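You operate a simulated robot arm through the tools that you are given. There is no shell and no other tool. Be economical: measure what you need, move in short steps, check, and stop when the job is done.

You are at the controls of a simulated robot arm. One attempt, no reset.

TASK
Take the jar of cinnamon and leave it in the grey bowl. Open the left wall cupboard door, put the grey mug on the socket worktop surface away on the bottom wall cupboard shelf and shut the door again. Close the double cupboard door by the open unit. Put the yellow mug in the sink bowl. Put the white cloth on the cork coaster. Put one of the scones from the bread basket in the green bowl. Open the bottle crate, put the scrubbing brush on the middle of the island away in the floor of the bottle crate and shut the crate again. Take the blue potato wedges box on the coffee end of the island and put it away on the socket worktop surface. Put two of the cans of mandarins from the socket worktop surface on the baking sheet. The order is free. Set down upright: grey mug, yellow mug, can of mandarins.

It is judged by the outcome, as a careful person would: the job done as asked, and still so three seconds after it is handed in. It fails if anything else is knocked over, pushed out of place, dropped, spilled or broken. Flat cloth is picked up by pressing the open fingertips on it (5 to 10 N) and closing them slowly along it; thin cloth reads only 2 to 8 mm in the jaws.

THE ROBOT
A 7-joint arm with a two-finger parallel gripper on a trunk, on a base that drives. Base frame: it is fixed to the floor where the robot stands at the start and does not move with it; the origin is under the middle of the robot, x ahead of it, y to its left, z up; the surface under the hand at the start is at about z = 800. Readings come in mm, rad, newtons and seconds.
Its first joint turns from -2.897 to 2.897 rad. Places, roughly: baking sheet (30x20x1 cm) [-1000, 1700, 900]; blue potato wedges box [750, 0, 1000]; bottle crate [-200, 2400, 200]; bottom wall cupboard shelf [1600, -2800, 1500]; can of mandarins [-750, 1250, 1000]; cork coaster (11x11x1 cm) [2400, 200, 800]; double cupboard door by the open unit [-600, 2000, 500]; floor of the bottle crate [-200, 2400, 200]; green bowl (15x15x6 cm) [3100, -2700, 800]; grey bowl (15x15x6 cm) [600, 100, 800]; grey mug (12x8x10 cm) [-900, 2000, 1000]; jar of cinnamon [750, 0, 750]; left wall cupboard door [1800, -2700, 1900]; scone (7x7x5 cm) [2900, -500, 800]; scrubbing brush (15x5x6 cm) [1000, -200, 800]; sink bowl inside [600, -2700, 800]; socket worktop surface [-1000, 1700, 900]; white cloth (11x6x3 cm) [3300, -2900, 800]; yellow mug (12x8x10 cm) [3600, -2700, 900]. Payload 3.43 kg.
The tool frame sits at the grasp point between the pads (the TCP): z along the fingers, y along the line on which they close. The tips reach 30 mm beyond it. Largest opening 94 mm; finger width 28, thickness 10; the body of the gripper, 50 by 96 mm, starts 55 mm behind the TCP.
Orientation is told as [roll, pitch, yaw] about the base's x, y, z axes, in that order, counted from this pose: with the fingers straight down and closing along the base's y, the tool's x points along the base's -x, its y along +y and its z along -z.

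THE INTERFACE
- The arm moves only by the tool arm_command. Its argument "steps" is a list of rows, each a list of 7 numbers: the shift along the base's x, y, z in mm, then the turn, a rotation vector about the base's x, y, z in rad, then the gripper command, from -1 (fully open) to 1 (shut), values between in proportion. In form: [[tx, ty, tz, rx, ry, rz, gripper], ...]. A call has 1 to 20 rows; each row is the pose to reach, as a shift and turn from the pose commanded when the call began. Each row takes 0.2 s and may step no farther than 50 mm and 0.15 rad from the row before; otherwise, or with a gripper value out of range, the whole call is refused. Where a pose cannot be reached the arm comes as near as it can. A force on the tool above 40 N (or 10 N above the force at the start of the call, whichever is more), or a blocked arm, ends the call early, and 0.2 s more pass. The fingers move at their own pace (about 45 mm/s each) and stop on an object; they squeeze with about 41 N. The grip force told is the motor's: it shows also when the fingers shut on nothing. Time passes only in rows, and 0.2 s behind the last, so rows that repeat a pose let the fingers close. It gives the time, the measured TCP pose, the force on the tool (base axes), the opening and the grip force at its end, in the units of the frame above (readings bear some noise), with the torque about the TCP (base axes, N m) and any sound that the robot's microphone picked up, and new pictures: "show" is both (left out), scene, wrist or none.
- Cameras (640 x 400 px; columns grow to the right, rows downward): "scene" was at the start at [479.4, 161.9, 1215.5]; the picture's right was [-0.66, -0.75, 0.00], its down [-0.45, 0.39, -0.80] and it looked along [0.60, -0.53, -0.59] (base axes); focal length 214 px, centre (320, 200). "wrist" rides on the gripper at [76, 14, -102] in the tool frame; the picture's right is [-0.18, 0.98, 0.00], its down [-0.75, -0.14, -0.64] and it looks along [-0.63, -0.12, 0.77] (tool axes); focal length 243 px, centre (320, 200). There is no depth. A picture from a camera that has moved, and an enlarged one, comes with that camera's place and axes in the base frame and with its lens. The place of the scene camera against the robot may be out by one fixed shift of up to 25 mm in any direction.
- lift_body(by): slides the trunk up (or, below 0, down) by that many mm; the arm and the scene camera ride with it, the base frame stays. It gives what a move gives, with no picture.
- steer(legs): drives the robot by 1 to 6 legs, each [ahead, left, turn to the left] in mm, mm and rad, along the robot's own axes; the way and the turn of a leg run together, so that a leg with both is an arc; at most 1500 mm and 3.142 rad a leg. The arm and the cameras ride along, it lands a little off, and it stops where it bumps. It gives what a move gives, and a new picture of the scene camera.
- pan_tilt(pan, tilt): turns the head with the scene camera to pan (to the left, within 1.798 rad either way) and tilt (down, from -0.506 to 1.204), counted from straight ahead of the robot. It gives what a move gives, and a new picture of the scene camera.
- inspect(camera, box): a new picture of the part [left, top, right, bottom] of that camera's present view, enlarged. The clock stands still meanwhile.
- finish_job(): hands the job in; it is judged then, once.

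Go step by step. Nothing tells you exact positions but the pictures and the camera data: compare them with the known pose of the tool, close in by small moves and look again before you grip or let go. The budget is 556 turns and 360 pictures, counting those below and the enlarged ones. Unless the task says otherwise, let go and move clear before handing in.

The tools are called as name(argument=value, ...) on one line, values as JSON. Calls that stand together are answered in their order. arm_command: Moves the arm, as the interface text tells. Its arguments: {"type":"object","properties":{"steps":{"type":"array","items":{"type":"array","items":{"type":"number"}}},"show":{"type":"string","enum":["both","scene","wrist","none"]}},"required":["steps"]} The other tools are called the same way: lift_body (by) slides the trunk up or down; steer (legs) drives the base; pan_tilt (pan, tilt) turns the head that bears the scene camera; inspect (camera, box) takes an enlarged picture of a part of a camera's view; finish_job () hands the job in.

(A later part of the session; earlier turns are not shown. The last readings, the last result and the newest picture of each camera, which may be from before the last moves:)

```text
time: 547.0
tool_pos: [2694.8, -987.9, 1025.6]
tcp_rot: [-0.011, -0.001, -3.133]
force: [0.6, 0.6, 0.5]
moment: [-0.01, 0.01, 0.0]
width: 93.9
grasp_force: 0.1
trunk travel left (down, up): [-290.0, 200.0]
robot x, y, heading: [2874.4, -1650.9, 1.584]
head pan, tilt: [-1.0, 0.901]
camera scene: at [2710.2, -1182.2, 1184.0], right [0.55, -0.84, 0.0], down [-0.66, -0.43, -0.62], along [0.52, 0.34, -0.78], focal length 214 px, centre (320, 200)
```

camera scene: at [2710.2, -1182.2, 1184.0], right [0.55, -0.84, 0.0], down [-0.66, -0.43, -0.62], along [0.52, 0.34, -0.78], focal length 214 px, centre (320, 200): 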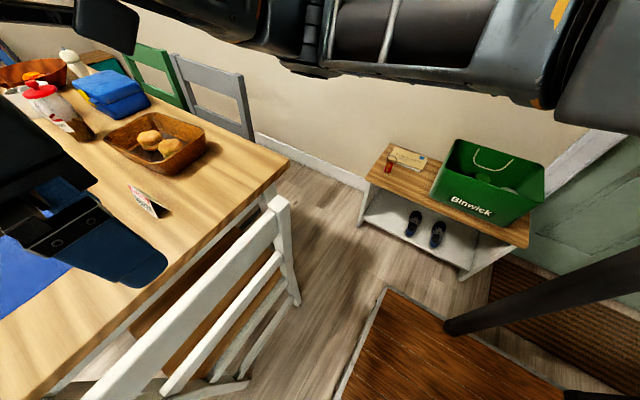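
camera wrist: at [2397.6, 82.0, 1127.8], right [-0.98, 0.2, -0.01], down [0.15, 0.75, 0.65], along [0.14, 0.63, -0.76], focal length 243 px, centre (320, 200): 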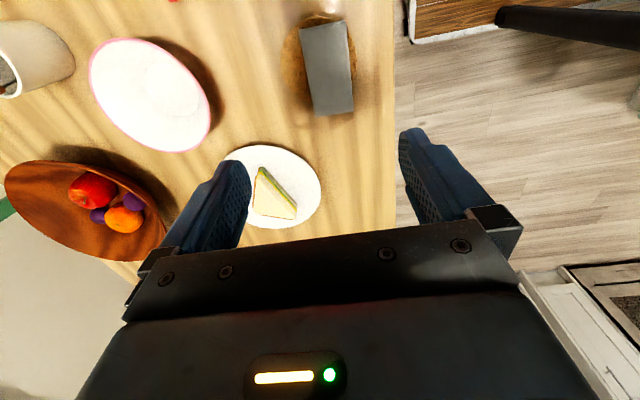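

The gap is too narrow to enter, but I can reach over from about [2990, -1430]. I'll move there, turn the hand, and bring it over the basket.

steer(legs=[[0, -115, 0], [215, 0, -0.01]])

arm_command(steps=[[5, 5, 5, 0, 0, -0.14, -1], [10, 10, 10, 0, 0, -0.28, -1], [15, 15, 15, 0, 0, -0.42, -1], [20, 20, 20, 0, 0, -0.56, -1], [25, 30, 25, 0, 0, -0.7, -1], [30, 45, 30, 0, 0, -0.84, -1], [35, 60, 30, 0, 0, -0.98, -1], [40, 80, 30, 0, 0, -1.12, -1], [45, 100, 30, 0, 0, -1.26, -1], [50, 125, 30, 0, 0, -1.4, -1], [55, 150, 30, 0, 0, -1.54, -1], [60, 175, 30, 0, 0, -1.57, -1]], show="both")

```text
time: 549.5
tool_pos: [2815.9, -774.0, 1026.9]
tcp_rot: [-0.012, -0.002, -3.138]
force: [-0.5, 0.5, 0.0]
moment: [0.01, -0.02, -0.07]
width: 94.0
grasp_force: 0.0
trunk travel left (down, up): [-290.0, 200.0]
robot x, y, heading: [2990.2, -1434.8, 1.577]
head pan, tilt: [-1.0, 0.901]
camera scene: at [2829.3, -967.0, 1183.9], right [0.54, -0.84, 0.0], down [-0.66, -0.43, -0.62], along [0.52, 0.34, -0.78], focal length 214 px, centre (320, 200)
```

scene: 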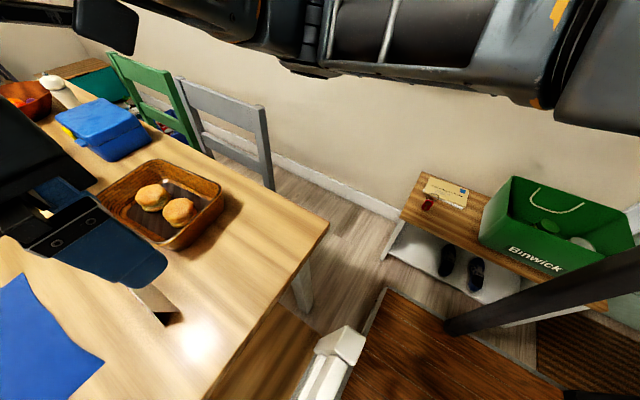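

```text
time: 552.1
tool_pos: [2876.3, -598.4, 1055.6]
tcp_rot: [-0.011, -0.003, 1.575]
force: [-1.0, 0.4, 0.1]
moment: [0.02, -0.01, 0.0]
width: 94.0
grasp_force: 0.1
trunk travel left (down, up): [-290.0, 200.0]
robot x, y, heading: [2988.6, -1429.7, 1.569]
head pan, tilt: [-1.0, 0.901]
camera scene: at [2829.3, -967.1, 1184.0], right [0.54, -0.84, 0.0], down [-0.66, -0.43, -0.62], along [0.52, 0.34, -0.78], focal length 214 px, centre (320, 200)
camera wrist: at [2861.1, -674.1, 1157.9], right [-0.98, 0.18, -0.01], down [0.13, 0.75, 0.65], along [0.12, 0.63, -0.76], focal length 243 px, centre (320, 200)
```

scene: 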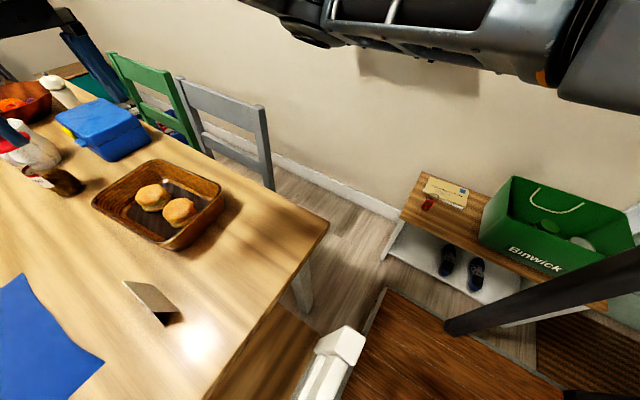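
wrist: 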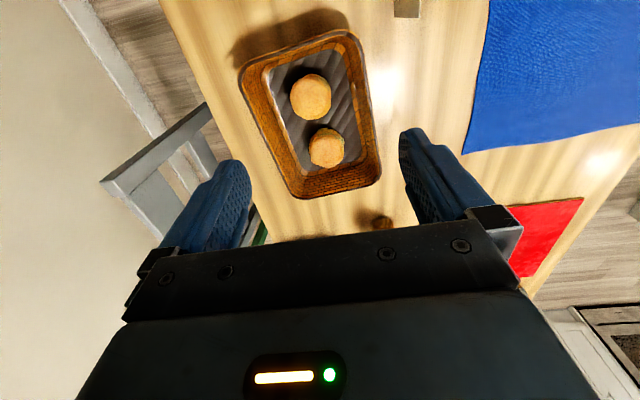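

Both scones are visible. I'll take the nearer one at [2895, -570] with the fingers along x and a moderate opening.

arm_command(steps=[[10, 14, -20, 0, 0, 0, -0.6], [19, 28, -50, 0, 0, 0, -0.6], [19, 28, -95, 0, 0, 0, -0.6], [19, 28, -140, 0, 0, 0, -0.6], [19, 28, -175, 0, 0, 0, -0.6]], show="wrist")

```text
time: 553.3
tool_pos: [2895.9, -570.1, 881.0]
tcp_rot: [-0.01, -0.004, 1.574]
force: [0.6, -0.7, 0.6]
moment: [0.02, 0.03, -0.01]
width: 75.3
grasp_force: 0.2
trunk travel left (down, up): [-290.0, 200.0]
robot x, y, heading: [2992.2, -1434.5, 1.574]
head pan, tilt: [-1.0, 0.901]
camera wrist: at [2880.2, -645.7, 983.1], right [-0.98, 0.18, -0.01], down [0.13, 0.75, 0.65], along [0.12, 0.63, -0.76], focal length 243 px, centre (320, 200)
```

wrist: 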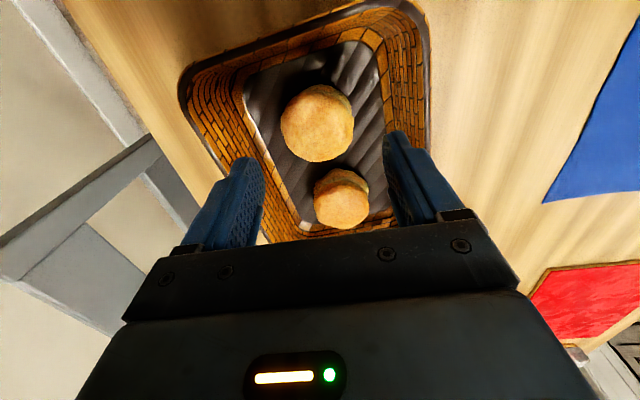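

Aligned. Descend and close gently.

arm_command(steps=[[1, -3, -30, 0, 0, 0, -0.6], [1, -3, -55, 0, 0, 0, -0.6], [1, -3, -70, 0, 0, 0, -0.6], [1, -3, -78, 0, 0, 0, -0.6], [1, -3, -84, 0, 0, 0, -0.6]], show="wrist")

```text
time: 554.5
tool_pos: [2896.2, -573.6, 797.2]
tcp_rot: [-0.01, -0.004, 1.574]
force: [-0.6, 0.5, -0.7]
moment: [0.0, 0.03, 0.03]
width: 75.3
grasp_force: 0.1
trunk travel left (down, up): [-290.0, 200.0]
robot x, y, heading: [2992.3, -1435.9, 1.578]
head pan, tilt: [-1.0, 0.901]
camera wrist: at [2880.3, -648.8, 898.3], right [-0.98, 0.18, -0.01], down [0.13, 0.75, 0.65], along [0.12, 0.63, -0.76], focal length 243 px, centre (320, 200)
```

wrist: 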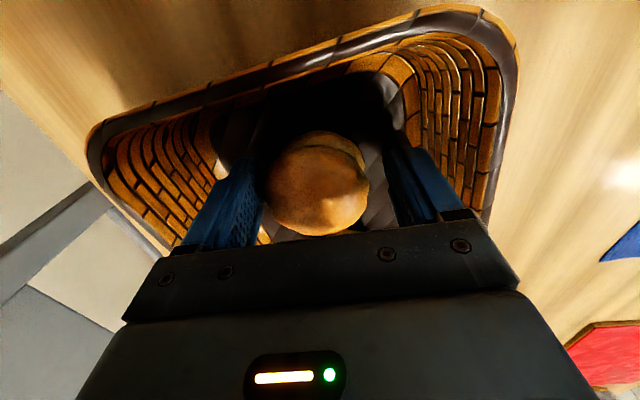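

arm_command(steps=[[0, 0, -2, 0, 0, 0, -0.3], [0, 0, -2, 0, 0, 0, 0.2], [0, 0, -2, 0, 0, 0, 1], [0, 0, -2, 0, 0, 0, 1], [0, 0, -2, 0, 0, 0, 1], [0, 0, 30, 0, 0, 0, 1], [0, 0, 75, 0, 0, 0, 1], [0, 0, 120, 0, 0, 0, 1], [0, 0, 165, 0, 0, 0, 1], [0, 0, 210, 0, 0, 0, 1]], show="both")

```text
time: 556.7
tool_pos: [2896.9, -574.2, 1011.3]
tcp_rot: [-0.01, -0.003, 1.573]
force: [-0.1, 0.0, -0.2]
moment: [-0.03, 0.02, 0.0]
width: 60.2
grasp_force: 41.2
trunk travel left (down, up): [-290.0, 200.0]
robot x, y, heading: [2991.0, -1431.0, 1.572]
head pan, tilt: [-1.0, 0.901]
camera scene: at [2829.2, -966.8, 1183.7], right [0.54, -0.84, 0.0], down [-0.66, -0.43, -0.62], along [0.52, 0.34, -0.78], focal length 214 px, centre (320, 200)
camera wrist: at [2882.0, -649.5, 1112.6], right [-0.98, 0.18, -0.01], down [0.13, 0.75, 0.64], along [0.12, 0.63, -0.76], focal length 243 px, centre (320, 200)
```

scene: 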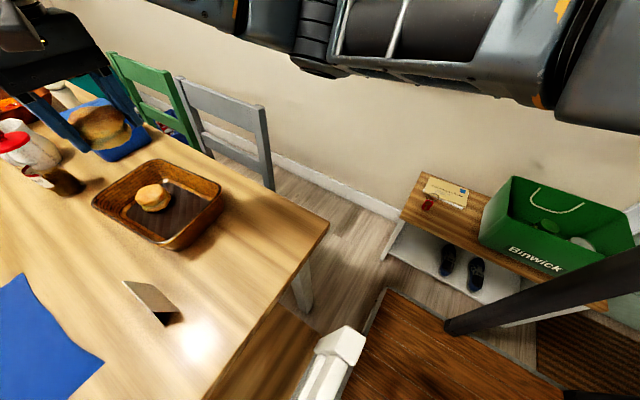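
wrist: 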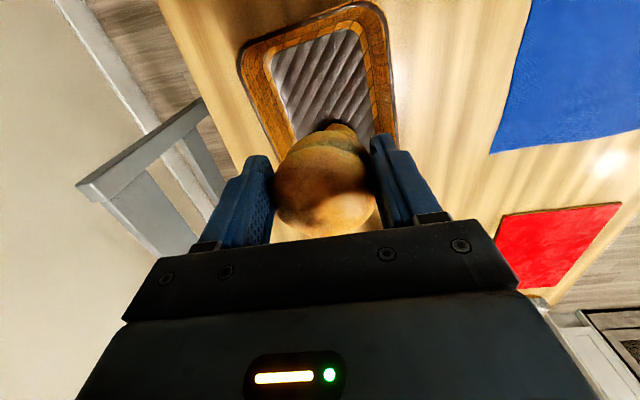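

The scone is held. I'll retract, back out, turn round, and take it to the green bowl on the sideboard.

arm_command(steps=[[10, -40, 20, 0, 0, 0, 1], [20, -80, 40, 0, 0, 0, 1], [30, -120, 60, 0, 0, 0, 1], [40, -155, 60, 0, 0, 0, 1]], show="none")

steer(legs=[[-230, 0, 0], [0, 200, 0], [0, 0, 3.14], [0, 200, 0]])

pan_tilt(pan=0.2, tilt=0.6)

```text
time: 557.7
tool_pos: [2936.5, -729.1, 1069.7]
tcp_rot: [-0.011, -0.002, 1.573]
force: [0.3, 0.0, -0.9]
moment: [-0.03, 0.0, 0.0]
width: 60.6
grasp_force: 40.3
trunk travel left (down, up): [-290.0, 200.0]
robot x, y, heading: [2991.6, -1433.4, 1.582]
head pan, tilt: [-1.0, 0.901]
```

```text
time: 569.1
tool_pos: [3011.6, -2380.4, 1070.3]
tcp_rot: [-0.011, -0.001, -1.606]
force: [0.5, 0.4, -0.8]
moment: [0.01, 0.0, 0.0]
width: 60.3
grasp_force: 41.0
trunk travel left (down, up): [-290.0, 200.0]
robot x, y, heading: [2982.2, -1676.6, -1.605]
head pan, tilt: [-1.0, 0.901]
camera scene: at [3111.4, -2136.5, 1183.9], right [-0.51, 0.86, 0.0], down [0.67, 0.4, -0.62], along [-0.53, -0.32, -0.78], focal length 214 px, centre (320, 200)
```

scene: 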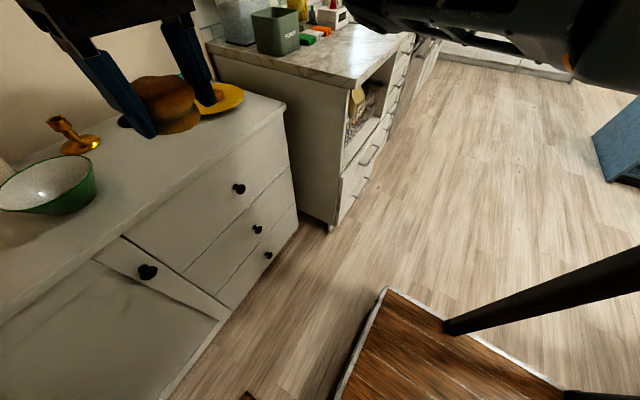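

```text
time: 570.5
tool_pos: [3012.2, -2380.4, 1071.0]
tcp_rot: [-0.011, -0.001, -1.605]
force: [-0.6, 0.2, -0.8]
moment: [0.01, -0.03, 0.02]
width: 60.7
grasp_force: 41.1
trunk travel left (down, up): [-290.0, 200.0]
robot x, y, heading: [2987.0, -1668.4, -1.606]
head pan, tilt: [0.201, 0.6]
camera scene: at [3190.8, -2185.1, 1208.7], right [-0.99, -0.16, 0.0], down [-0.09, 0.56, -0.82], along [0.14, -0.81, -0.57], focal length 214 px, centre (320, 200)
```

scene: 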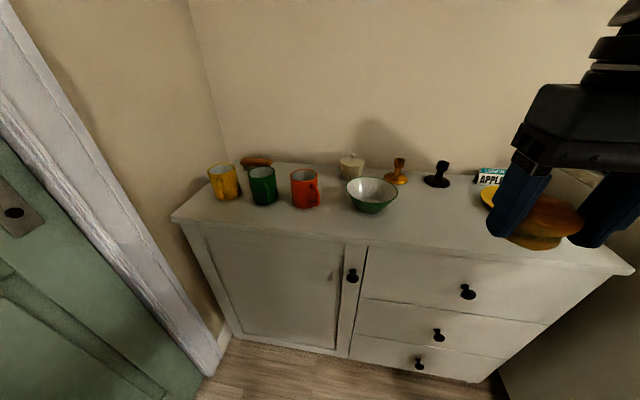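

The bowl is near [3128, -2720]. Move up to the sideboard and position above it.

steer(legs=[[350, 0, 0.035]])

arm_command(steps=[[30, 5, 0, 0, 0, 0.02, 1], [65, 5, 0, 0, 0, 0.03, 1], [100, 5, 0, 0, 0, 0.03, 1], [105, 5, -20, 0, 0, 0.03, 1]], show="both")

```text
time: 572.8
tool_pos: [3031.1, -2735.6, 1071.7]
tcp_rot: [-0.012, -0.001, -1.571]
force: [-0.3, -0.3, -0.2]
moment: [0.0, 0.02, -0.01]
width: 60.4
grasp_force: 41.0
trunk travel left (down, up): [-290.0, 200.0]
robot x, y, heading: [2979.6, -2029.9, -1.575]
head pan, tilt: [0.201, 0.6]
camera scene: at [3202.9, -2533.6, 1208.7], right [-0.98, -0.2, 0.0], down [-0.11, 0.55, -0.82], along [0.17, -0.81, -0.57], focal length 214 px, centre (320, 200)
```

scene: 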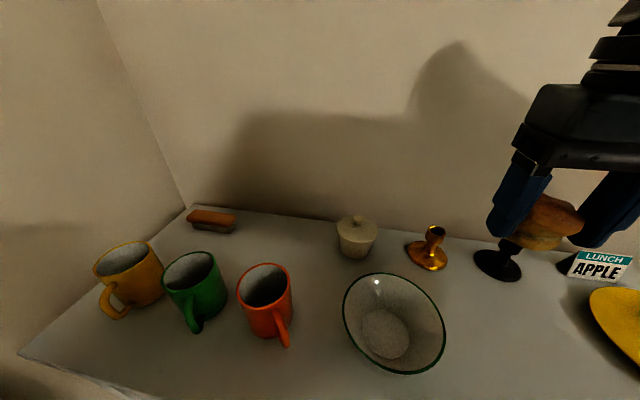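

```text
time: 573.8
tool_pos: [3138.0, -2729.9, 1050.0]
tcp_rot: [-0.01, -0.002, -1.542]
force: [0.1, -0.1, -0.6]
moment: [-0.01, -0.03, 0.0]
width: 60.4
grasp_force: 40.9
trunk travel left (down, up): [-290.0, 200.0]
robot x, y, heading: [2976.8, -2027.3, -1.571]
head pan, tilt: [0.201, 0.6]
camera scene: at [3202.8, -2533.4, 1208.8], right [-0.98, -0.2, 0.0], down [-0.11, 0.55, -0.83], along [0.17, -0.81, -0.56], focal length 214 px, centre (320, 200)
camera wrist: at [3150.5, -2652.6, 1152.6], right [0.99, -0.15, -0.01], down [-0.11, -0.76, 0.65], along [-0.11, -0.64, -0.76], focal length 243 px, centre (320, 200)
```

scene: 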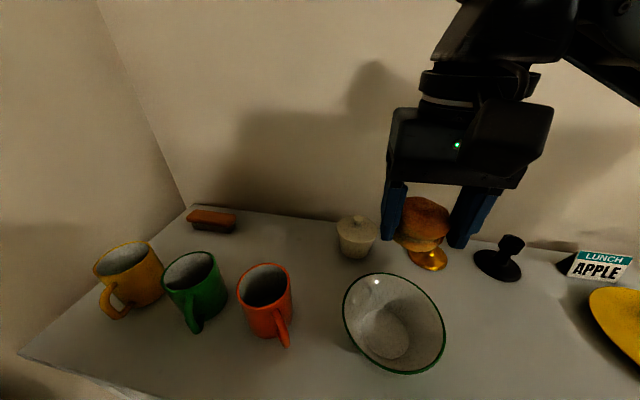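
wrist: 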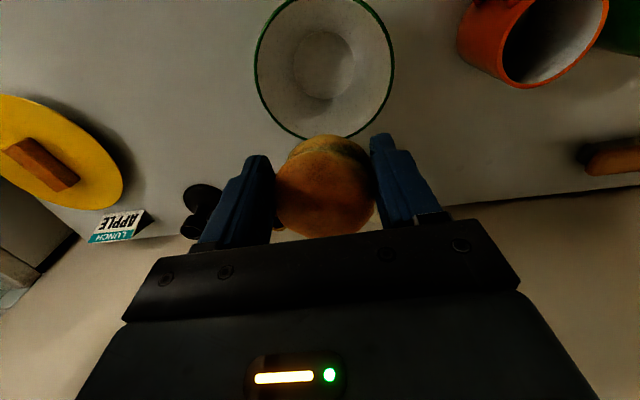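

The bowl's centre is at about [3143, -2715]. I'll centre and lower the scone into it.

arm_command(steps=[[5, 15, -20, 0, 0, 0, 1], [5, 15, -60, 0, 0, 0, 1], [5, 15, -100, 0, 0, 0, 1], [5, 15, -140, 0, 0, 0, 1]], show="both")

```text
time: 574.8
tool_pos: [3141.6, -2713.6, 915.0]
tcp_rot: [-0.011, -0.004, -1.541]
force: [0.2, 0.5, -0.2]
moment: [0.01, -0.02, 0.0]
width: 60.7
grasp_force: 40.9
trunk travel left (down, up): [-290.0, 200.0]
robot x, y, heading: [2976.2, -2028.0, -1.569]
head pan, tilt: [0.201, 0.6]
camera scene: at [3202.9, -2533.4, 1208.9], right [-0.98, -0.2, 0.0], down [-0.11, 0.55, -0.83], along [0.17, -0.81, -0.56], focal length 214 px, centre (320, 200)
camera wrist: at [3154.9, -2635.9, 1016.1], right [0.99, -0.15, -0.01], down [-0.11, -0.76, 0.65], along [-0.11, -0.64, -0.76], focal length 243 px, centre (320, 200)
```

scene: 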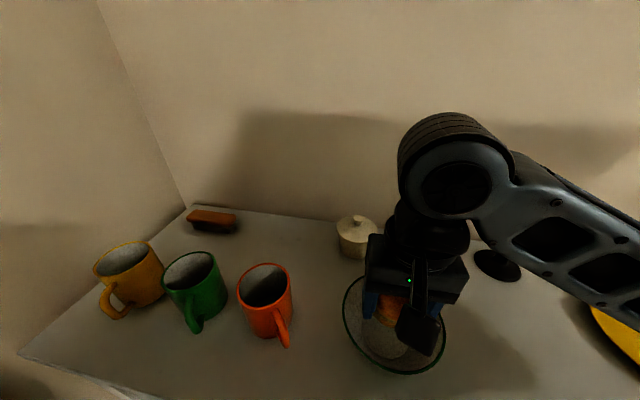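
wrist: 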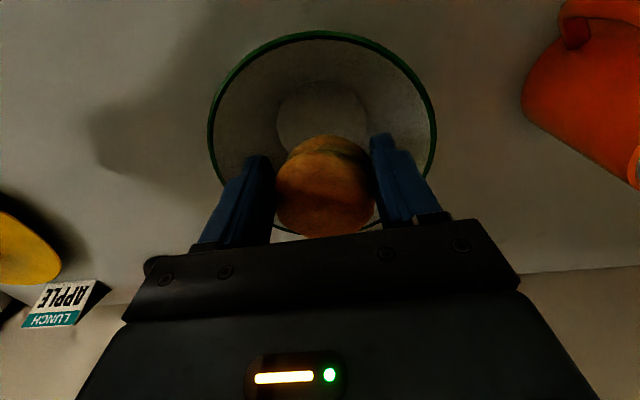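

arm_command(steps=[[0, 2, -25, 0, 0, 0, 1], [0, 2, -38, 0, 0, 0, 1], [0, 2, -44, 0, 0, 0, 1], [0, 2, -49, 0, 0, 0, 1], [0, 2, -54, 0, 0, 0, 1], [0, 2, -58, 0, 0, 0, 1]], show="none")

```text
time: 575.9
tool_pos: [3140.2, -2714.7, 868.0]
tcp_rot: [-0.005, -0.013, -1.538]
force: [3.7, 2.3, 20.8]
moment: [0.3, 0.65, -0.03]
width: 60.7
grasp_force: 41.1
trunk travel left (down, up): [-290.0, 200.0]
robot x, y, heading: [2979.5, -2028.4, -1.573]
head pan, tilt: [0.201, 0.6]
stopped in row 5: the force on the tool passed its limit at 49 N (the readings are from after the stop); the commanded pose is now the measured one
```

Contact. Ease up, release with a small opening, and rise.

arm_command(steps=[[0, 0, 4, 0, 0, 0, 0.5], [0, 0, 4, 0, 0, 0, 0], [0, 0, 4, 0, 0, 0, -0.4], [0, 0, 4, 0, 0, 0, -0.45], [0, 0, 20, 0, 0, 0, -0.45], [0, 0, 50, 0, 0, 0, -0.45], [0, 0, 95, 0, 0, 0, -0.45], [0, 0, 140, 0, 0, 0, -1], [0, 0, 185, 0, 0, 0, -1]], show="both")

```text
time: 577.9
tool_pos: [3142.0, -2714.3, 1050.1]
tcp_rot: [-0.008, -0.008, -1.541]
force: [-0.6, -0.8, 0.4]
moment: [0.01, 0.0, -0.03]
width: 94.0
grasp_force: 0.0
trunk travel left (down, up): [-290.0, 200.0]
robot x, y, heading: [2978.2, -2027.8, -1.571]
head pan, tilt: [0.201, 0.6]
camera scene: at [3203.0, -2533.7, 1208.5], right [-0.98, -0.2, 0.0], down [-0.11, 0.55, -0.82], along [0.17, -0.81, -0.57], focal length 214 px, centre (320, 200)
camera wrist: at [3154.7, -2635.9, 1151.9], right [0.99, -0.15, -0.01], down [-0.11, -0.75, 0.65], along [-0.1, -0.64, -0.76], focal length 243 px, centre (320, 200)
```

scene: 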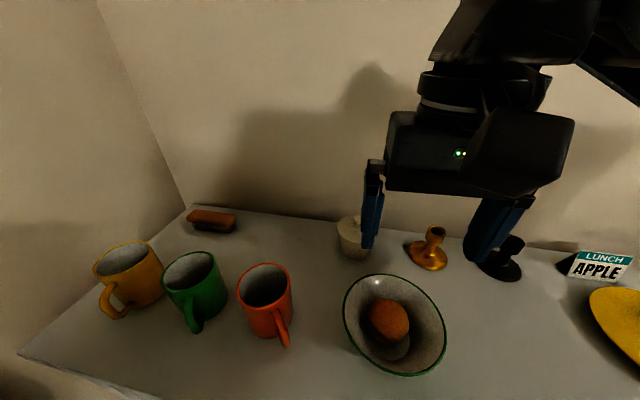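
wrist: 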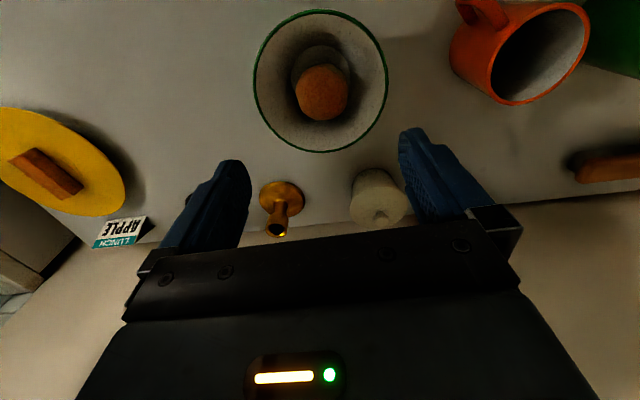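

The scone is in the green bowl. Last: the yellow mug. I'll move closer and go above it.

steer(legs=[[120, 55, 0]])

arm_command(steps=[[40, 15, 10, 0, 0, 0.06, -1], [80, 30, 20, 0, 0, 0.12, -1], [120, 50, 20, 0, 0, 0.18, -1], [160, 70, 20, 0, 0, 0.24, -1], [200, 85, 20, 0, 0, 0.3, -1], [240, 100, 20, 0, 0, 0.36, -1], [280, 110, 20, 0, 0, 0.38, -1], [325, 120, 20, 0, 0, 0.38, -1], [370, 128, 20, 0, 0, 0.38, -1], [385, 130, 20, 0, 0, 0.38, -1]], show="wrist")

```text
time: 579.2
tool_pos: [3199.3, -2835.2, 1050.8]
tcp_rot: [-0.005, -0.009, -1.542]
force: [0.0, 0.2, -0.4]
moment: [0.02, 0.01, 0.03]
width: 94.1
grasp_force: 0.1
trunk travel left (down, up): [-290.0, 200.0]
robot x, y, heading: [3032.9, -2148.9, -1.567]
head pan, tilt: [0.201, 0.6]
camera scene: at [3259.5, -2653.8, 1208.7], right [-0.98, -0.2, 0.0], down [-0.11, 0.55, -0.82], along [0.17, -0.81, -0.57], focal length 214 px, centre (320, 200)
```

scene: 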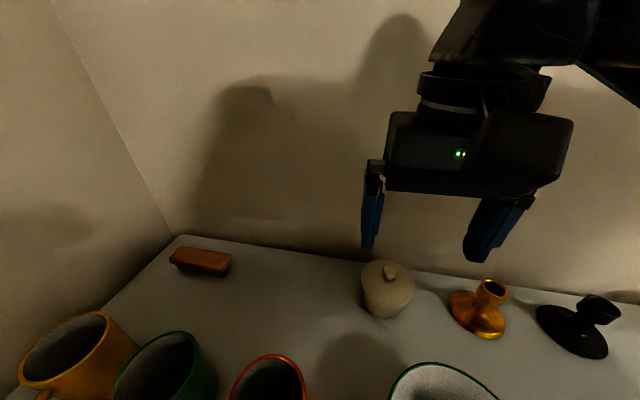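

```text
time: 581.4
tool_pos: [3584.3, -2705.8, 1069.1]
tcp_rot: [-0.008, -0.01, -1.162]
force: [0.0, -0.3, -0.6]
moment: [-0.01, -0.03, 0.01]
width: 93.7
grasp_force: 0.1
trunk travel left (down, up): [-290.0, 200.0]
robot x, y, heading: [3037.5, -2152.4, -1.571]
head pan, tilt: [0.201, 0.6]
camera wrist: at [3567.0, -2627.7, 1170.0], right [0.98, 0.22, -0.01], down [0.17, -0.74, 0.65], along [0.14, -0.63, -0.76], focal length 243 px, centre (320, 200)
```

wrist: 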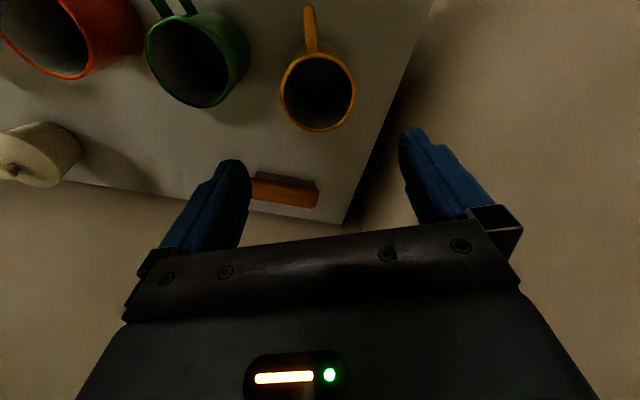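

The mug's centre is at [3580, -2700], handle aligned with the hand. Descend and grip.

arm_command(steps=[[-5, 6, -30, 0, 0, 0, -1], [-5, 6, -70, 0, 0, 0, -1], [-5, 6, -110, 0, 0, 0, -1]], show="wrist")

```text
time: 582.2
tool_pos: [3580.2, -2700.8, 960.8]
tcp_rot: [-0.007, -0.012, -1.161]
force: [-0.1, -0.4, 0.7]
moment: [-0.02, -0.04, 0.04]
width: 93.8
grasp_force: 0.0
trunk travel left (down, up): [-290.0, 200.0]
robot x, y, heading: [3034.7, -2150.4, -1.572]
head pan, tilt: [0.201, 0.6]
camera wrist: at [3563.2, -2623.3, 1061.4], right [0.97, 0.22, 0.0], down [0.17, -0.74, 0.65], along [0.14, -0.64, -0.76], focal length 243 px, centre (320, 200)
```

wrist: 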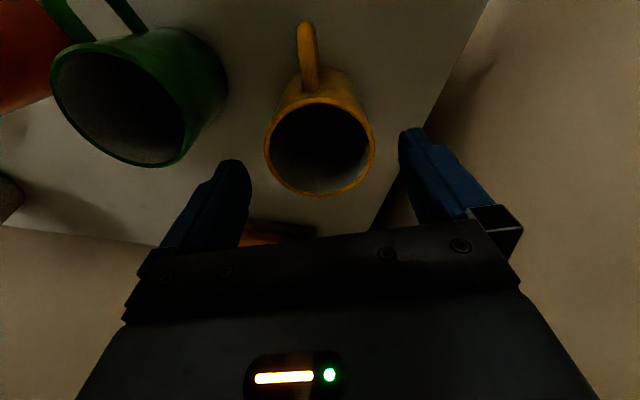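

arm_command(steps=[[0, 1, -40, 0, 0, 0, -1], [0, 1, -80, 0, 0, 0, -1], [0, 1, -80, 0, 0, 0, 0.2], [0, 1, -80, 0, 0, 0, 1], [0, 1, -80, 0, 0, 0, 1], [0, 1, -40, 0, 0, 0, 1], [0, 1, 5, 0, 0, 0, 1], [0, 1, 50, 0, 0, 0, 1], [0, 1, 95, 0, 0, 0, 1], [0, 1, 140, 0, 0, 0, 1], [-40, 5, 150, 0, 0, 0, 1], [-85, 5, 150, 0, 0, 0, 1], [-130, 0, 150, 0, 0, 0, 1], [-175, -5, 150, 0, 0, 0, 1], [-220, -10, 150, 0, 0, 0, 1], [-265, -15, 150, 0, 0, 0, 1], [-310, -20, 150, 0, 0, 0, 1], [-355, -25, 150, 0, 0, 0, 1], [-400, -30, 150, 0, 0, 0, 1], [-440, -35, 150, 0, 0, 0, 1]], show="both")

```text
time: 585.5
tool_pos: [3341.6, -2713.3, 1109.5]
tcp_rot: [0.003, -0.01, -1.194]
force: [25.5, 4.5, -0.6]
moment: [-0.43, 3.39, -2.29]
width: 79.8
grasp_force: 41.5
trunk travel left (down, up): [-290.0, 200.0]
robot x, y, heading: [3031.5, -2149.1, -1.569]
head pan, tilt: [0.201, 0.6]
stopped in row 16: the force on the tool passed its limit at 133 N (the readings are from after the stop); the commanded pose is now the measured one
camera scene: at [3257.2, -2654.1, 1208.4], right [-0.98, -0.17, 0.0], down [-0.1, 0.56, -0.82], along [0.14, -0.81, -0.57], focal length 214 px, centre (320, 200)
camera wrist: at [3326.2, -2635.4, 1209.9], right [0.98, 0.19, 0.01], down [0.14, -0.75, 0.65], along [0.13, -0.64, -0.76], focal length 243 px, centre (320, 200)
```

scene: 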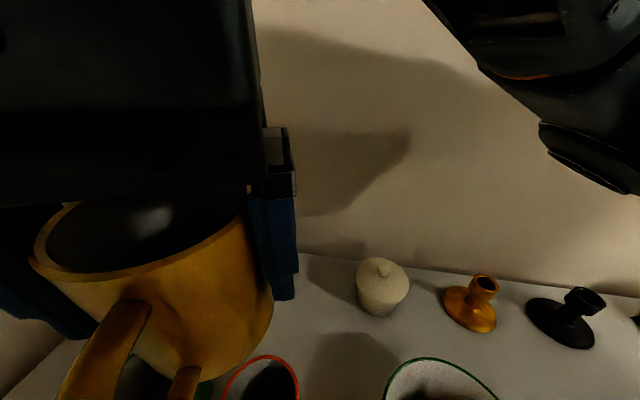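
wrist: 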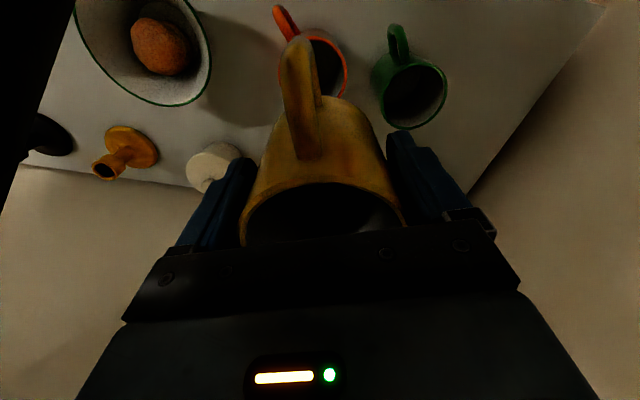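

The hand bumped the robot's own head on the way back; the mug is still held. I'll swing further out from the head, as on the outward path.

arm_command(steps=[[30, -10, 0, 0, 0, 0, 1], [60, -40, 0, 0, 0, 0, 1], [60, -80, 0, 0, 0, 0, 1], [55, -120, 0, 0, 0, 0, 1], [35, -145, 0, 0, 0, 0, 1], [-5, -150, 0, 0, 0, 0, 1], [-45, -150, 0, 0, 0, 0, 1], [-85, -150, 0, 0, 0, 0, 1], [-125, -150, 0, 0, 0, 0, 1], [-165, -150, 0, 0, 0, 0, 1], [-205, -145, 0, 0, 0, 0, 1], [-245, -140, 0, 0, 0, 0, 1], [-285, -130, 0, 0, 0, 0, 1], [-325, -115, 0, 0, 0, 0, 1]], show="both")

```text
time: 588.5
tool_pos: [3014.9, -2827.9, 1109.2]
tcp_rot: [0.004, -0.01, -1.189]
force: [0.1, -1.4, -2.2]
moment: [0.07, 0.02, -0.06]
width: 79.5
grasp_force: 40.8
trunk travel left (down, up): [-290.0, 200.0]
robot x, y, heading: [3034.0, -2147.3, -1.57]
head pan, tilt: [0.201, 0.6]
camera scene: at [3260.4, -2653.9, 1208.5], right [-0.98, -0.2, 0.0], down [-0.11, 0.55, -0.82], along [0.17, -0.81, -0.57], focal length 214 px, centre (320, 200)
camera wrist: at [2999.0, -2750.4, 1209.6], right [0.98, 0.2, 0.0], down [0.15, -0.75, 0.65], along [0.13, -0.64, -0.76], focal length 243 px, centre (320, 200)
```

scene: 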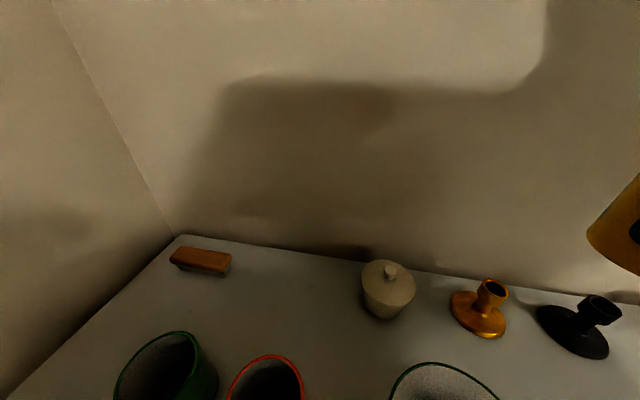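
wrist: 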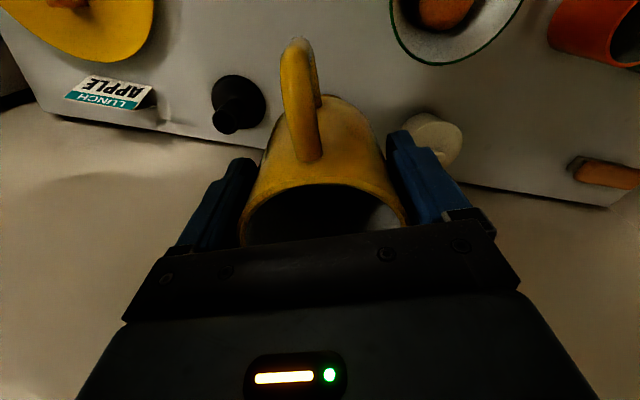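

The mug is safe and nothing else was disturbed. Now I'll carry it along to the sink.

steer(legs=[[-560, 0, 0], [0, -1300, 0.02], [0, -800, 0]])

pan_tilt(pan=-0.3, tilt=0.5)

```text
time: 601.7
tool_pos: [945.1, -2208.9, 1107.7]
tcp_rot: [0.004, -0.011, -1.202]
force: [-0.3, 0.3, -3.1]
moment: [0.02, -0.03, 0.0]
width: 79.7
grasp_force: 40.5
trunk travel left (down, up): [-290.0, 200.0]
robot x, y, heading: [969.8, -1529.2, -1.582]
head pan, tilt: [0.201, 0.6]
camera scene: at [1191.8, -2037.1, 1208.7], right [-0.98, -0.19, 0.0], down [-0.11, 0.55, -0.82], along [0.16, -0.81, -0.57], focal length 214 px, centre (320, 200)
```

scene: 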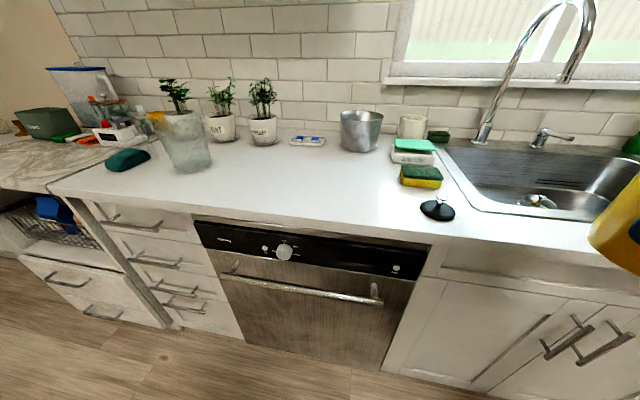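

```text
time: 602.6
tool_pos: [944.9, -2210.0, 1108.7]
tcp_rot: [0.002, -0.011, -1.203]
force: [0.0, 0.4, -2.4]
moment: [0.01, 0.02, -0.05]
width: 79.6
grasp_force: 40.7
trunk travel left (down, up): [-290.0, 200.0]
robot x, y, heading: [973.3, -1535.2, -1.58]
head pan, tilt: [-0.3, 0.499]
camera scene: at [1147.3, -2037.1, 1217.8], right [-0.95, 0.3, 0.0], down [0.15, 0.46, -0.88], along [-0.27, -0.84, -0.48], focal length 214 px, centre (320, 200)
```

scene: 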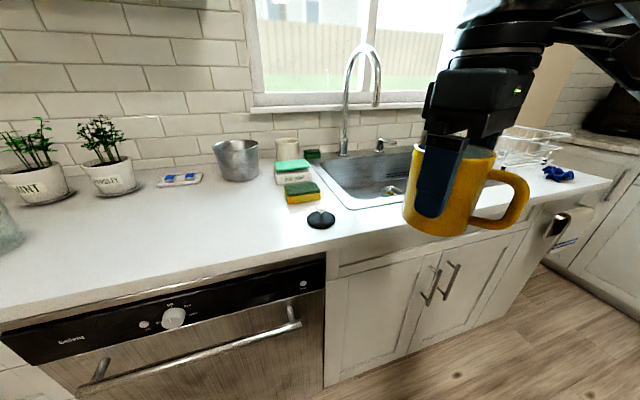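

The sink is ahead to the right, with the tap's spout near [653, -2844, 1141]. I'll move in front of the sink and look into it.

steer(legs=[[0, -270, 0], [330, 0, 0]])

pan_tilt(pan=-0.35, tilt=0.75)

```text
time: 606.3
tool_pos: [682.7, -2539.4, 1109.0]
tcp_rot: [0.003, -0.012, -1.187]
force: [0.6, 0.1, -2.8]
moment: [-0.01, -0.01, 0.0]
width: 79.5
grasp_force: 40.8
trunk travel left (down, up): [-290.0, 200.0]
robot x, y, heading: [698.8, -1859.2, -1.565]
head pan, tilt: [-0.3, 0.499]
camera scene: at [882.5, -2364.8, 1217.8], right [-0.96, 0.29, 0.0], down [0.14, 0.46, -0.88], along [-0.26, -0.84, -0.48], focal length 214 px, centre (320, 200)
```

scene: 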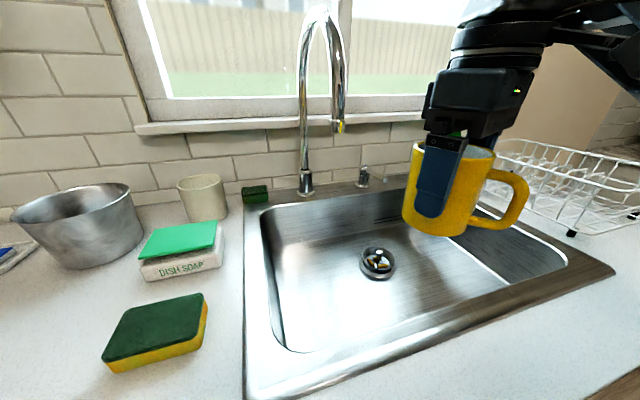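

```text
time: 607.0
tool_pos: [682.3, -2539.4, 1108.3]
tcp_rot: [0.004, -0.009, -1.188]
force: [-0.3, -0.6, -2.3]
moment: [0.04, 0.01, 0.01]
width: 79.6
grasp_force: 41.3
trunk travel left (down, up): [-290.0, 200.0]
robot x, y, heading: [701.5, -1861.2, -1.568]
head pan, tilt: [-0.351, 0.75]
camera scene: at [880.9, -2355.7, 1195.9], right [-0.94, 0.34, 0.0], down [0.23, 0.64, -0.73], along [-0.25, -0.69, -0.68], focal length 214 px, centre (320, 200)
```

scene: 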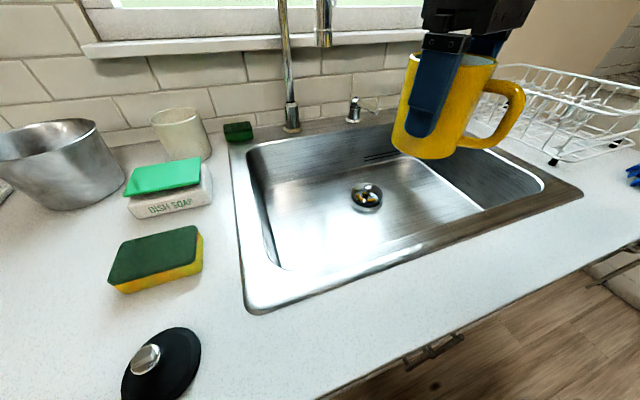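

The sink is empty. I'll bring the mug over its left half at about [700, -2690] and check with the wrist view.

arm_command(steps=[[5, -40, 0, 0, 0, 0, 1], [10, -80, 0, 0, 0, 0, 1], [15, -120, -10, 0, 0, 0, 1], [18, -151, -30, 0, 0, 0, 1], [18, -151, -75, 0, 0, 0, 1], [18, -151, -115, 0, 0, 0, 1]], show="both")

```text
time: 608.5
tool_pos: [699.1, -2687.8, 991.2]
tcp_rot: [0.002, -0.01, -1.188]
force: [-0.5, 0.5, -1.4]
moment: [-0.04, 0.01, 0.01]
width: 79.7
grasp_force: 40.6
trunk travel left (down, up): [-290.0, 200.0]
robot x, y, heading: [697.6, -1861.3, -1.568]
head pan, tilt: [-0.351, 0.75]
camera scene: at [881.0, -2355.5, 1196.0], right [-0.94, 0.34, 0.0], down [0.23, 0.64, -0.73], along [-0.25, -0.69, -0.68], focal length 214 px, centre (320, 200)
camera wrist: at [683.6, -2610.6, 1092.1], right [0.98, 0.2, 0.0], down [0.15, -0.75, 0.65], along [0.13, -0.64, -0.76], focal length 243 px, centre (320, 200)
```

scene: 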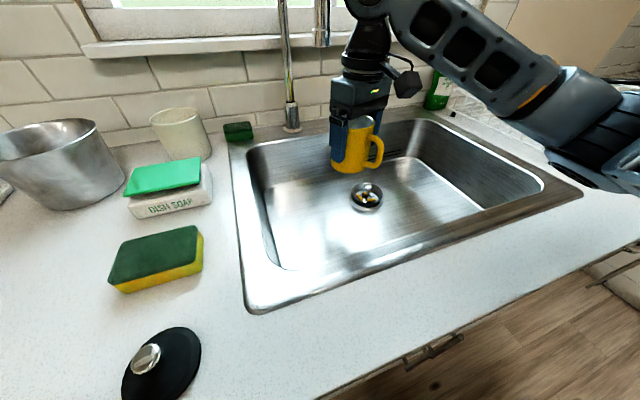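
wrist: 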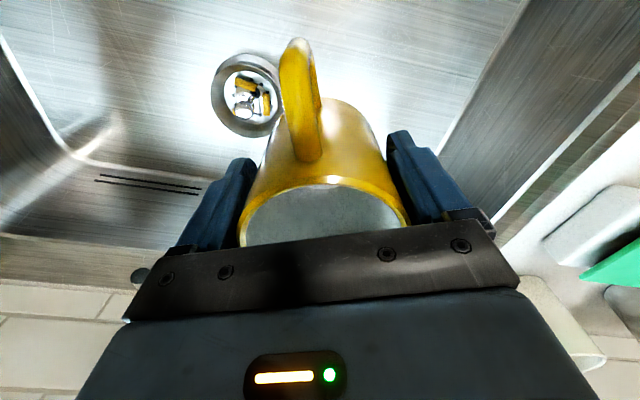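

Clear of the drain and spout. Lower gently to the sink floor.

arm_command(steps=[[5, 0, -40, 0, 0, 0, 1], [10, 0, -80, 0, 0, 0, 1], [10, 0, -120, 0, 0, 0, 1], [10, 0, -150, 0, 0, 0, 1], [10, 0, -165, 0, 0, 0, 1]], show="both")

```text
time: 609.6
tool_pos: [668.7, -2726.2, 921.1]
tcp_rot: [-0.175, -0.094, -1.186]
force: [0.8, -0.1, -2.9]
moment: [0.0, -0.01, -0.03]
width: 79.4
grasp_force: 41.7
trunk travel left (down, up): [-290.0, 200.0]
robot x, y, heading: [701.5, -1859.6, -1.568]
head pan, tilt: [-0.351, 0.75]
stopped in row 5: the arm was blocked; the commanded pose is now the measured one
camera scene: at [881.5, -2352.2, 1197.6], right [-0.94, 0.34, 0.0], down [0.23, 0.64, -0.73], along [-0.25, -0.69, -0.68], focal length 214 px, centre (320, 200)
camera wrist: at [665.5, -2634.0, 1012.9], right [0.97, 0.18, -0.15], down [0.23, -0.65, 0.72], along [0.03, -0.74, -0.67], focal length 243 px, centre (320, 200)
```

scene: 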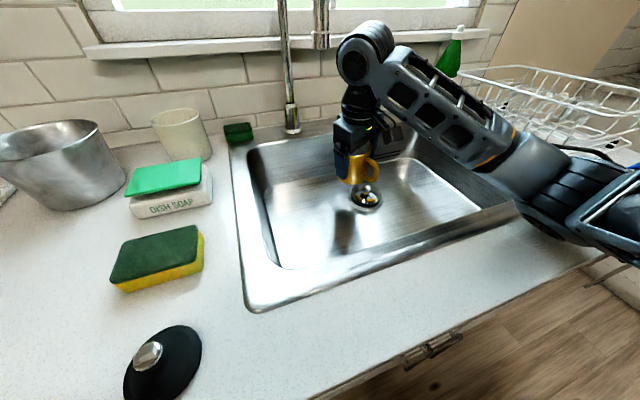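
wrist: 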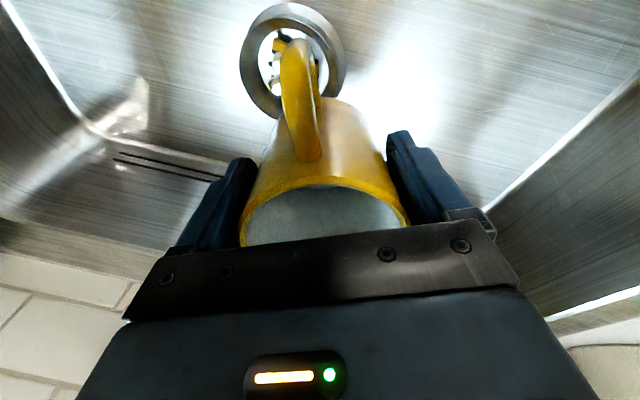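

The elbow came down on the counter front. I'll raise the trunk (lifting everything), re-level the mug, back the base slightly and then lower with more arm drop.

lift_body(by=200)

arm_command(steps=[[5, 10, 10, 0.02, 0.05, 0, 1], [15, 20, 20, 0.02, 0.12, 0, 1], [25, 30, 30, 0.02, 0.18, 0, 1], [30, 38, 30, 0.02, 0.2, 0, 1]], show="wrist")

```text
time: 611.7
tool_pos: [669.7, -2726.8, 1113.3]
tcp_rot: [-0.162, -0.085, -1.185]
force: [0.1, 0.2, -1.9]
moment: [0.03, 0.01, 0.01]
width: 79.4
grasp_force: 41.1
trunk travel left (down, up): [-490.0, 0.0]
robot x, y, heading: [696.9, -1861.3, -1.568]
head pan, tilt: [-0.351, 0.75]
```

```text
time: 612.7
tool_pos: [699.7, -2687.6, 1143.8]
tcp_rot: [-0.338, 0.01, -1.177]
force: [-0.1, -0.2, -3.2]
moment: [0.0, -0.02, 0.02]
width: 79.4
grasp_force: 41.9
trunk travel left (down, up): [-490.0, 0.0]
robot x, y, heading: [701.6, -1861.0, -1.565]
head pan, tilt: [-0.351, 0.75]
camera wrist: at [715.0, -2598.6, 1236.3], right [0.93, 0.19, -0.33], down [0.36, -0.67, 0.65], along [-0.1, -0.72, -0.69], focal length 243 px, centre (320, 200)
```

wrist: 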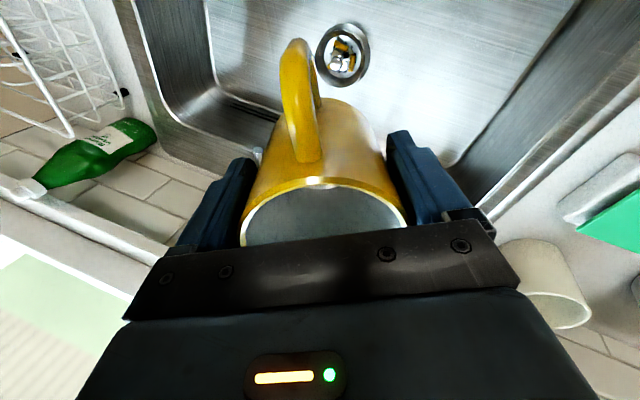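

arm_command(steps=[[0, 0, 0, 0.04, -0.1, 0, 1], [0, 0, 0, 0.085, -0.2, 0, 1], [0, 0, 0, 0.13, -0.31, 0, 1], [0, 0, 0, 0.13, -0.31, 0, 1]], show="none")

steer(legs=[[-60, 0, 0]])

arm_command(steps=[[0, -30, -20, 0, 0, 0, 1], [0, -60, -40, 0, 0, 0, 1], [0, -60, -85, 0, 0, 0, 1], [0, -60, -130, 0, 0, 0, 1], [0, -60, -160, 0, 0, 0, 1]], show="both")

```text
time: 613.7
tool_pos: [700.5, -2687.2, 1142.0]
tcp_rot: [-0.001, 0.01, -1.175]
force: [0.7, -0.5, -2.3]
moment: [0.01, -0.03, -0.02]
width: 79.8
grasp_force: 40.7
trunk travel left (down, up): [-490.0, 0.0]
robot x, y, heading: [704.9, -1860.3, -1.571]
head pan, tilt: [-0.351, 0.75]
```

```text
time: 614.7
tool_pos: [702.1, -2627.9, 1141.7]
tcp_rot: [-0.002, 0.01, -1.173]
force: [-0.2, -0.1, -3.6]
moment: [0.05, 0.01, 0.02]
width: 79.8
grasp_force: 41.4
trunk travel left (down, up): [-490.0, 0.0]
robot x, y, heading: [702.0, -1804.5, -1.564]
head pan, tilt: [-0.351, 0.75]
camera scene: at [880.4, -2297.5, 1395.7], right [-0.94, 0.34, 0.0], down [0.23, 0.64, -0.73], along [-0.25, -0.69, -0.68], focal length 214 px, centre (320, 200)
```

scene: 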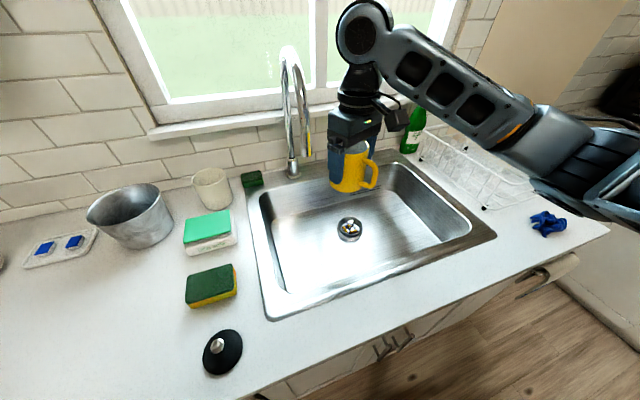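

```text
time: 615.9
tool_pos: [701.0, -2687.8, 983.0]
tcp_rot: [-0.001, 0.011, -1.173]
force: [-0.1, 0.0, -2.2]
moment: [0.03, 0.01, -0.04]
width: 79.4
grasp_force: 41.1
trunk travel left (down, up): [-490.0, 0.0]
robot x, y, heading: [703.7, -1801.1, -1.572]
head pan, tilt: [-0.351, 0.75]
camera scene: at [880.3, -2297.2, 1395.9], right [-0.94, 0.34, 0.0], down [0.23, 0.64, -0.73], along [-0.25, -0.69, -0.68], focal length 214 px, centre (320, 200)
camera wrist: at [685.2, -2613.2, 1086.3], right [0.98, 0.21, 0.0], down [0.17, -0.76, 0.63], along [0.13, -0.62, -0.77], focal length 243 px, centre (320, 200)
```

scene: 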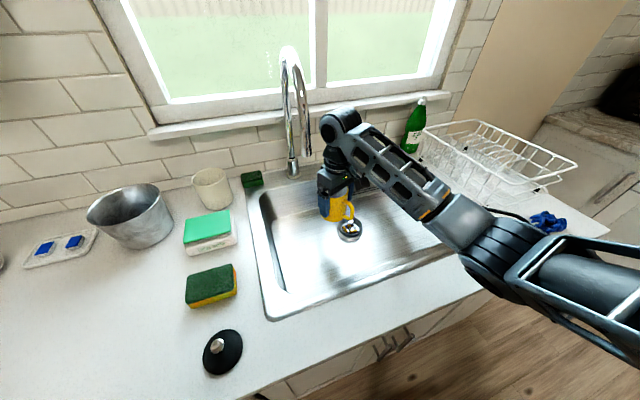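
wrist: 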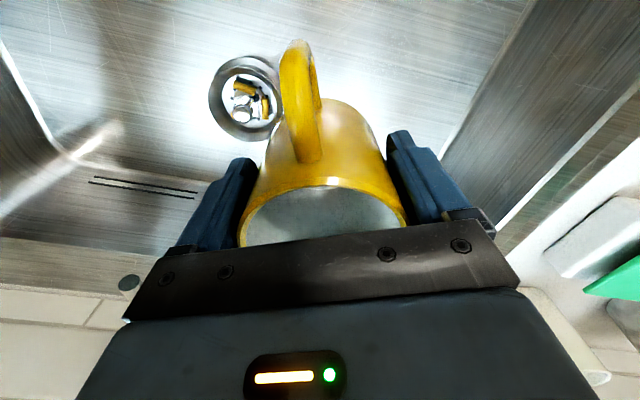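

The elbow hangs low over the counter edge. Turning the hand clockwise rolls the elbow upward in this posture, so I'll rise, turn the hand by about -1.5 rad, and check the elbow height.

arm_command(steps=[[0, 0, 40, 0, 0, 0, 1], [0, 0, 80, 0, 0, -0.1, 1], [0, 0, 110, 0, 0, -0.22, 1], [0, 0, 110, 0, 0, -0.36, 1], [0, 0, 110, 0, 0, -0.5, 1], [0, 0, 110, 0, 0, -0.64, 1], [0, 0, 110, 0, 0, -0.78, 1], [0, 0, 110, 0, 0, -0.92, 1], [0, 0, 110, 0, 0, -1.06, 1], [0, 0, 110, 0, 0, -1.2, 1], [0, 0, 110, 0, 0, -1.34, 1], [0, 0, 110, 0, 0, -1.48, 1]], show="scene")

```text
time: 618.5
tool_pos: [702.4, -2689.3, 1092.2]
tcp_rot: [-0.001, 0.01, -2.655]
force: [1.0, 0.0, -2.1]
moment: [0.01, -0.03, -0.01]
width: 79.8
grasp_force: 41.4
trunk travel left (down, up): [-490.0, 0.0]
robot x, y, heading: [701.6, -1803.0, -1.571]
head pan, tilt: [-0.351, 0.75]
camera scene: at [880.4, -2297.3, 1395.8], right [-0.94, 0.34, 0.0], down [0.23, 0.64, -0.73], along [-0.25, -0.69, -0.68], focal length 214 px, centre (320, 200)
```

scene: 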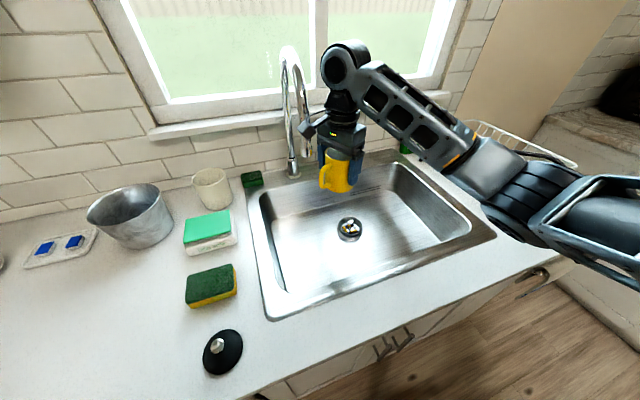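

I'll set the mug nearer the front of the sink (y ≈ -2625), where the forearm crosses the counter edge higher, and lower step by step with checks.

arm_command(steps=[[0, 30, -20, 0, 0, 0, 1], [0, 64, -60, 0, 0, 0, 1], [0, 64, -105, 0, 0, 0, 1], [0, 64, -150, 0, 0, 0, 1], [0, 64, -190, 0, 0, 0, 1]], show="both")

```text
refused: row 2 steps farther than a row can; nothing moved
```

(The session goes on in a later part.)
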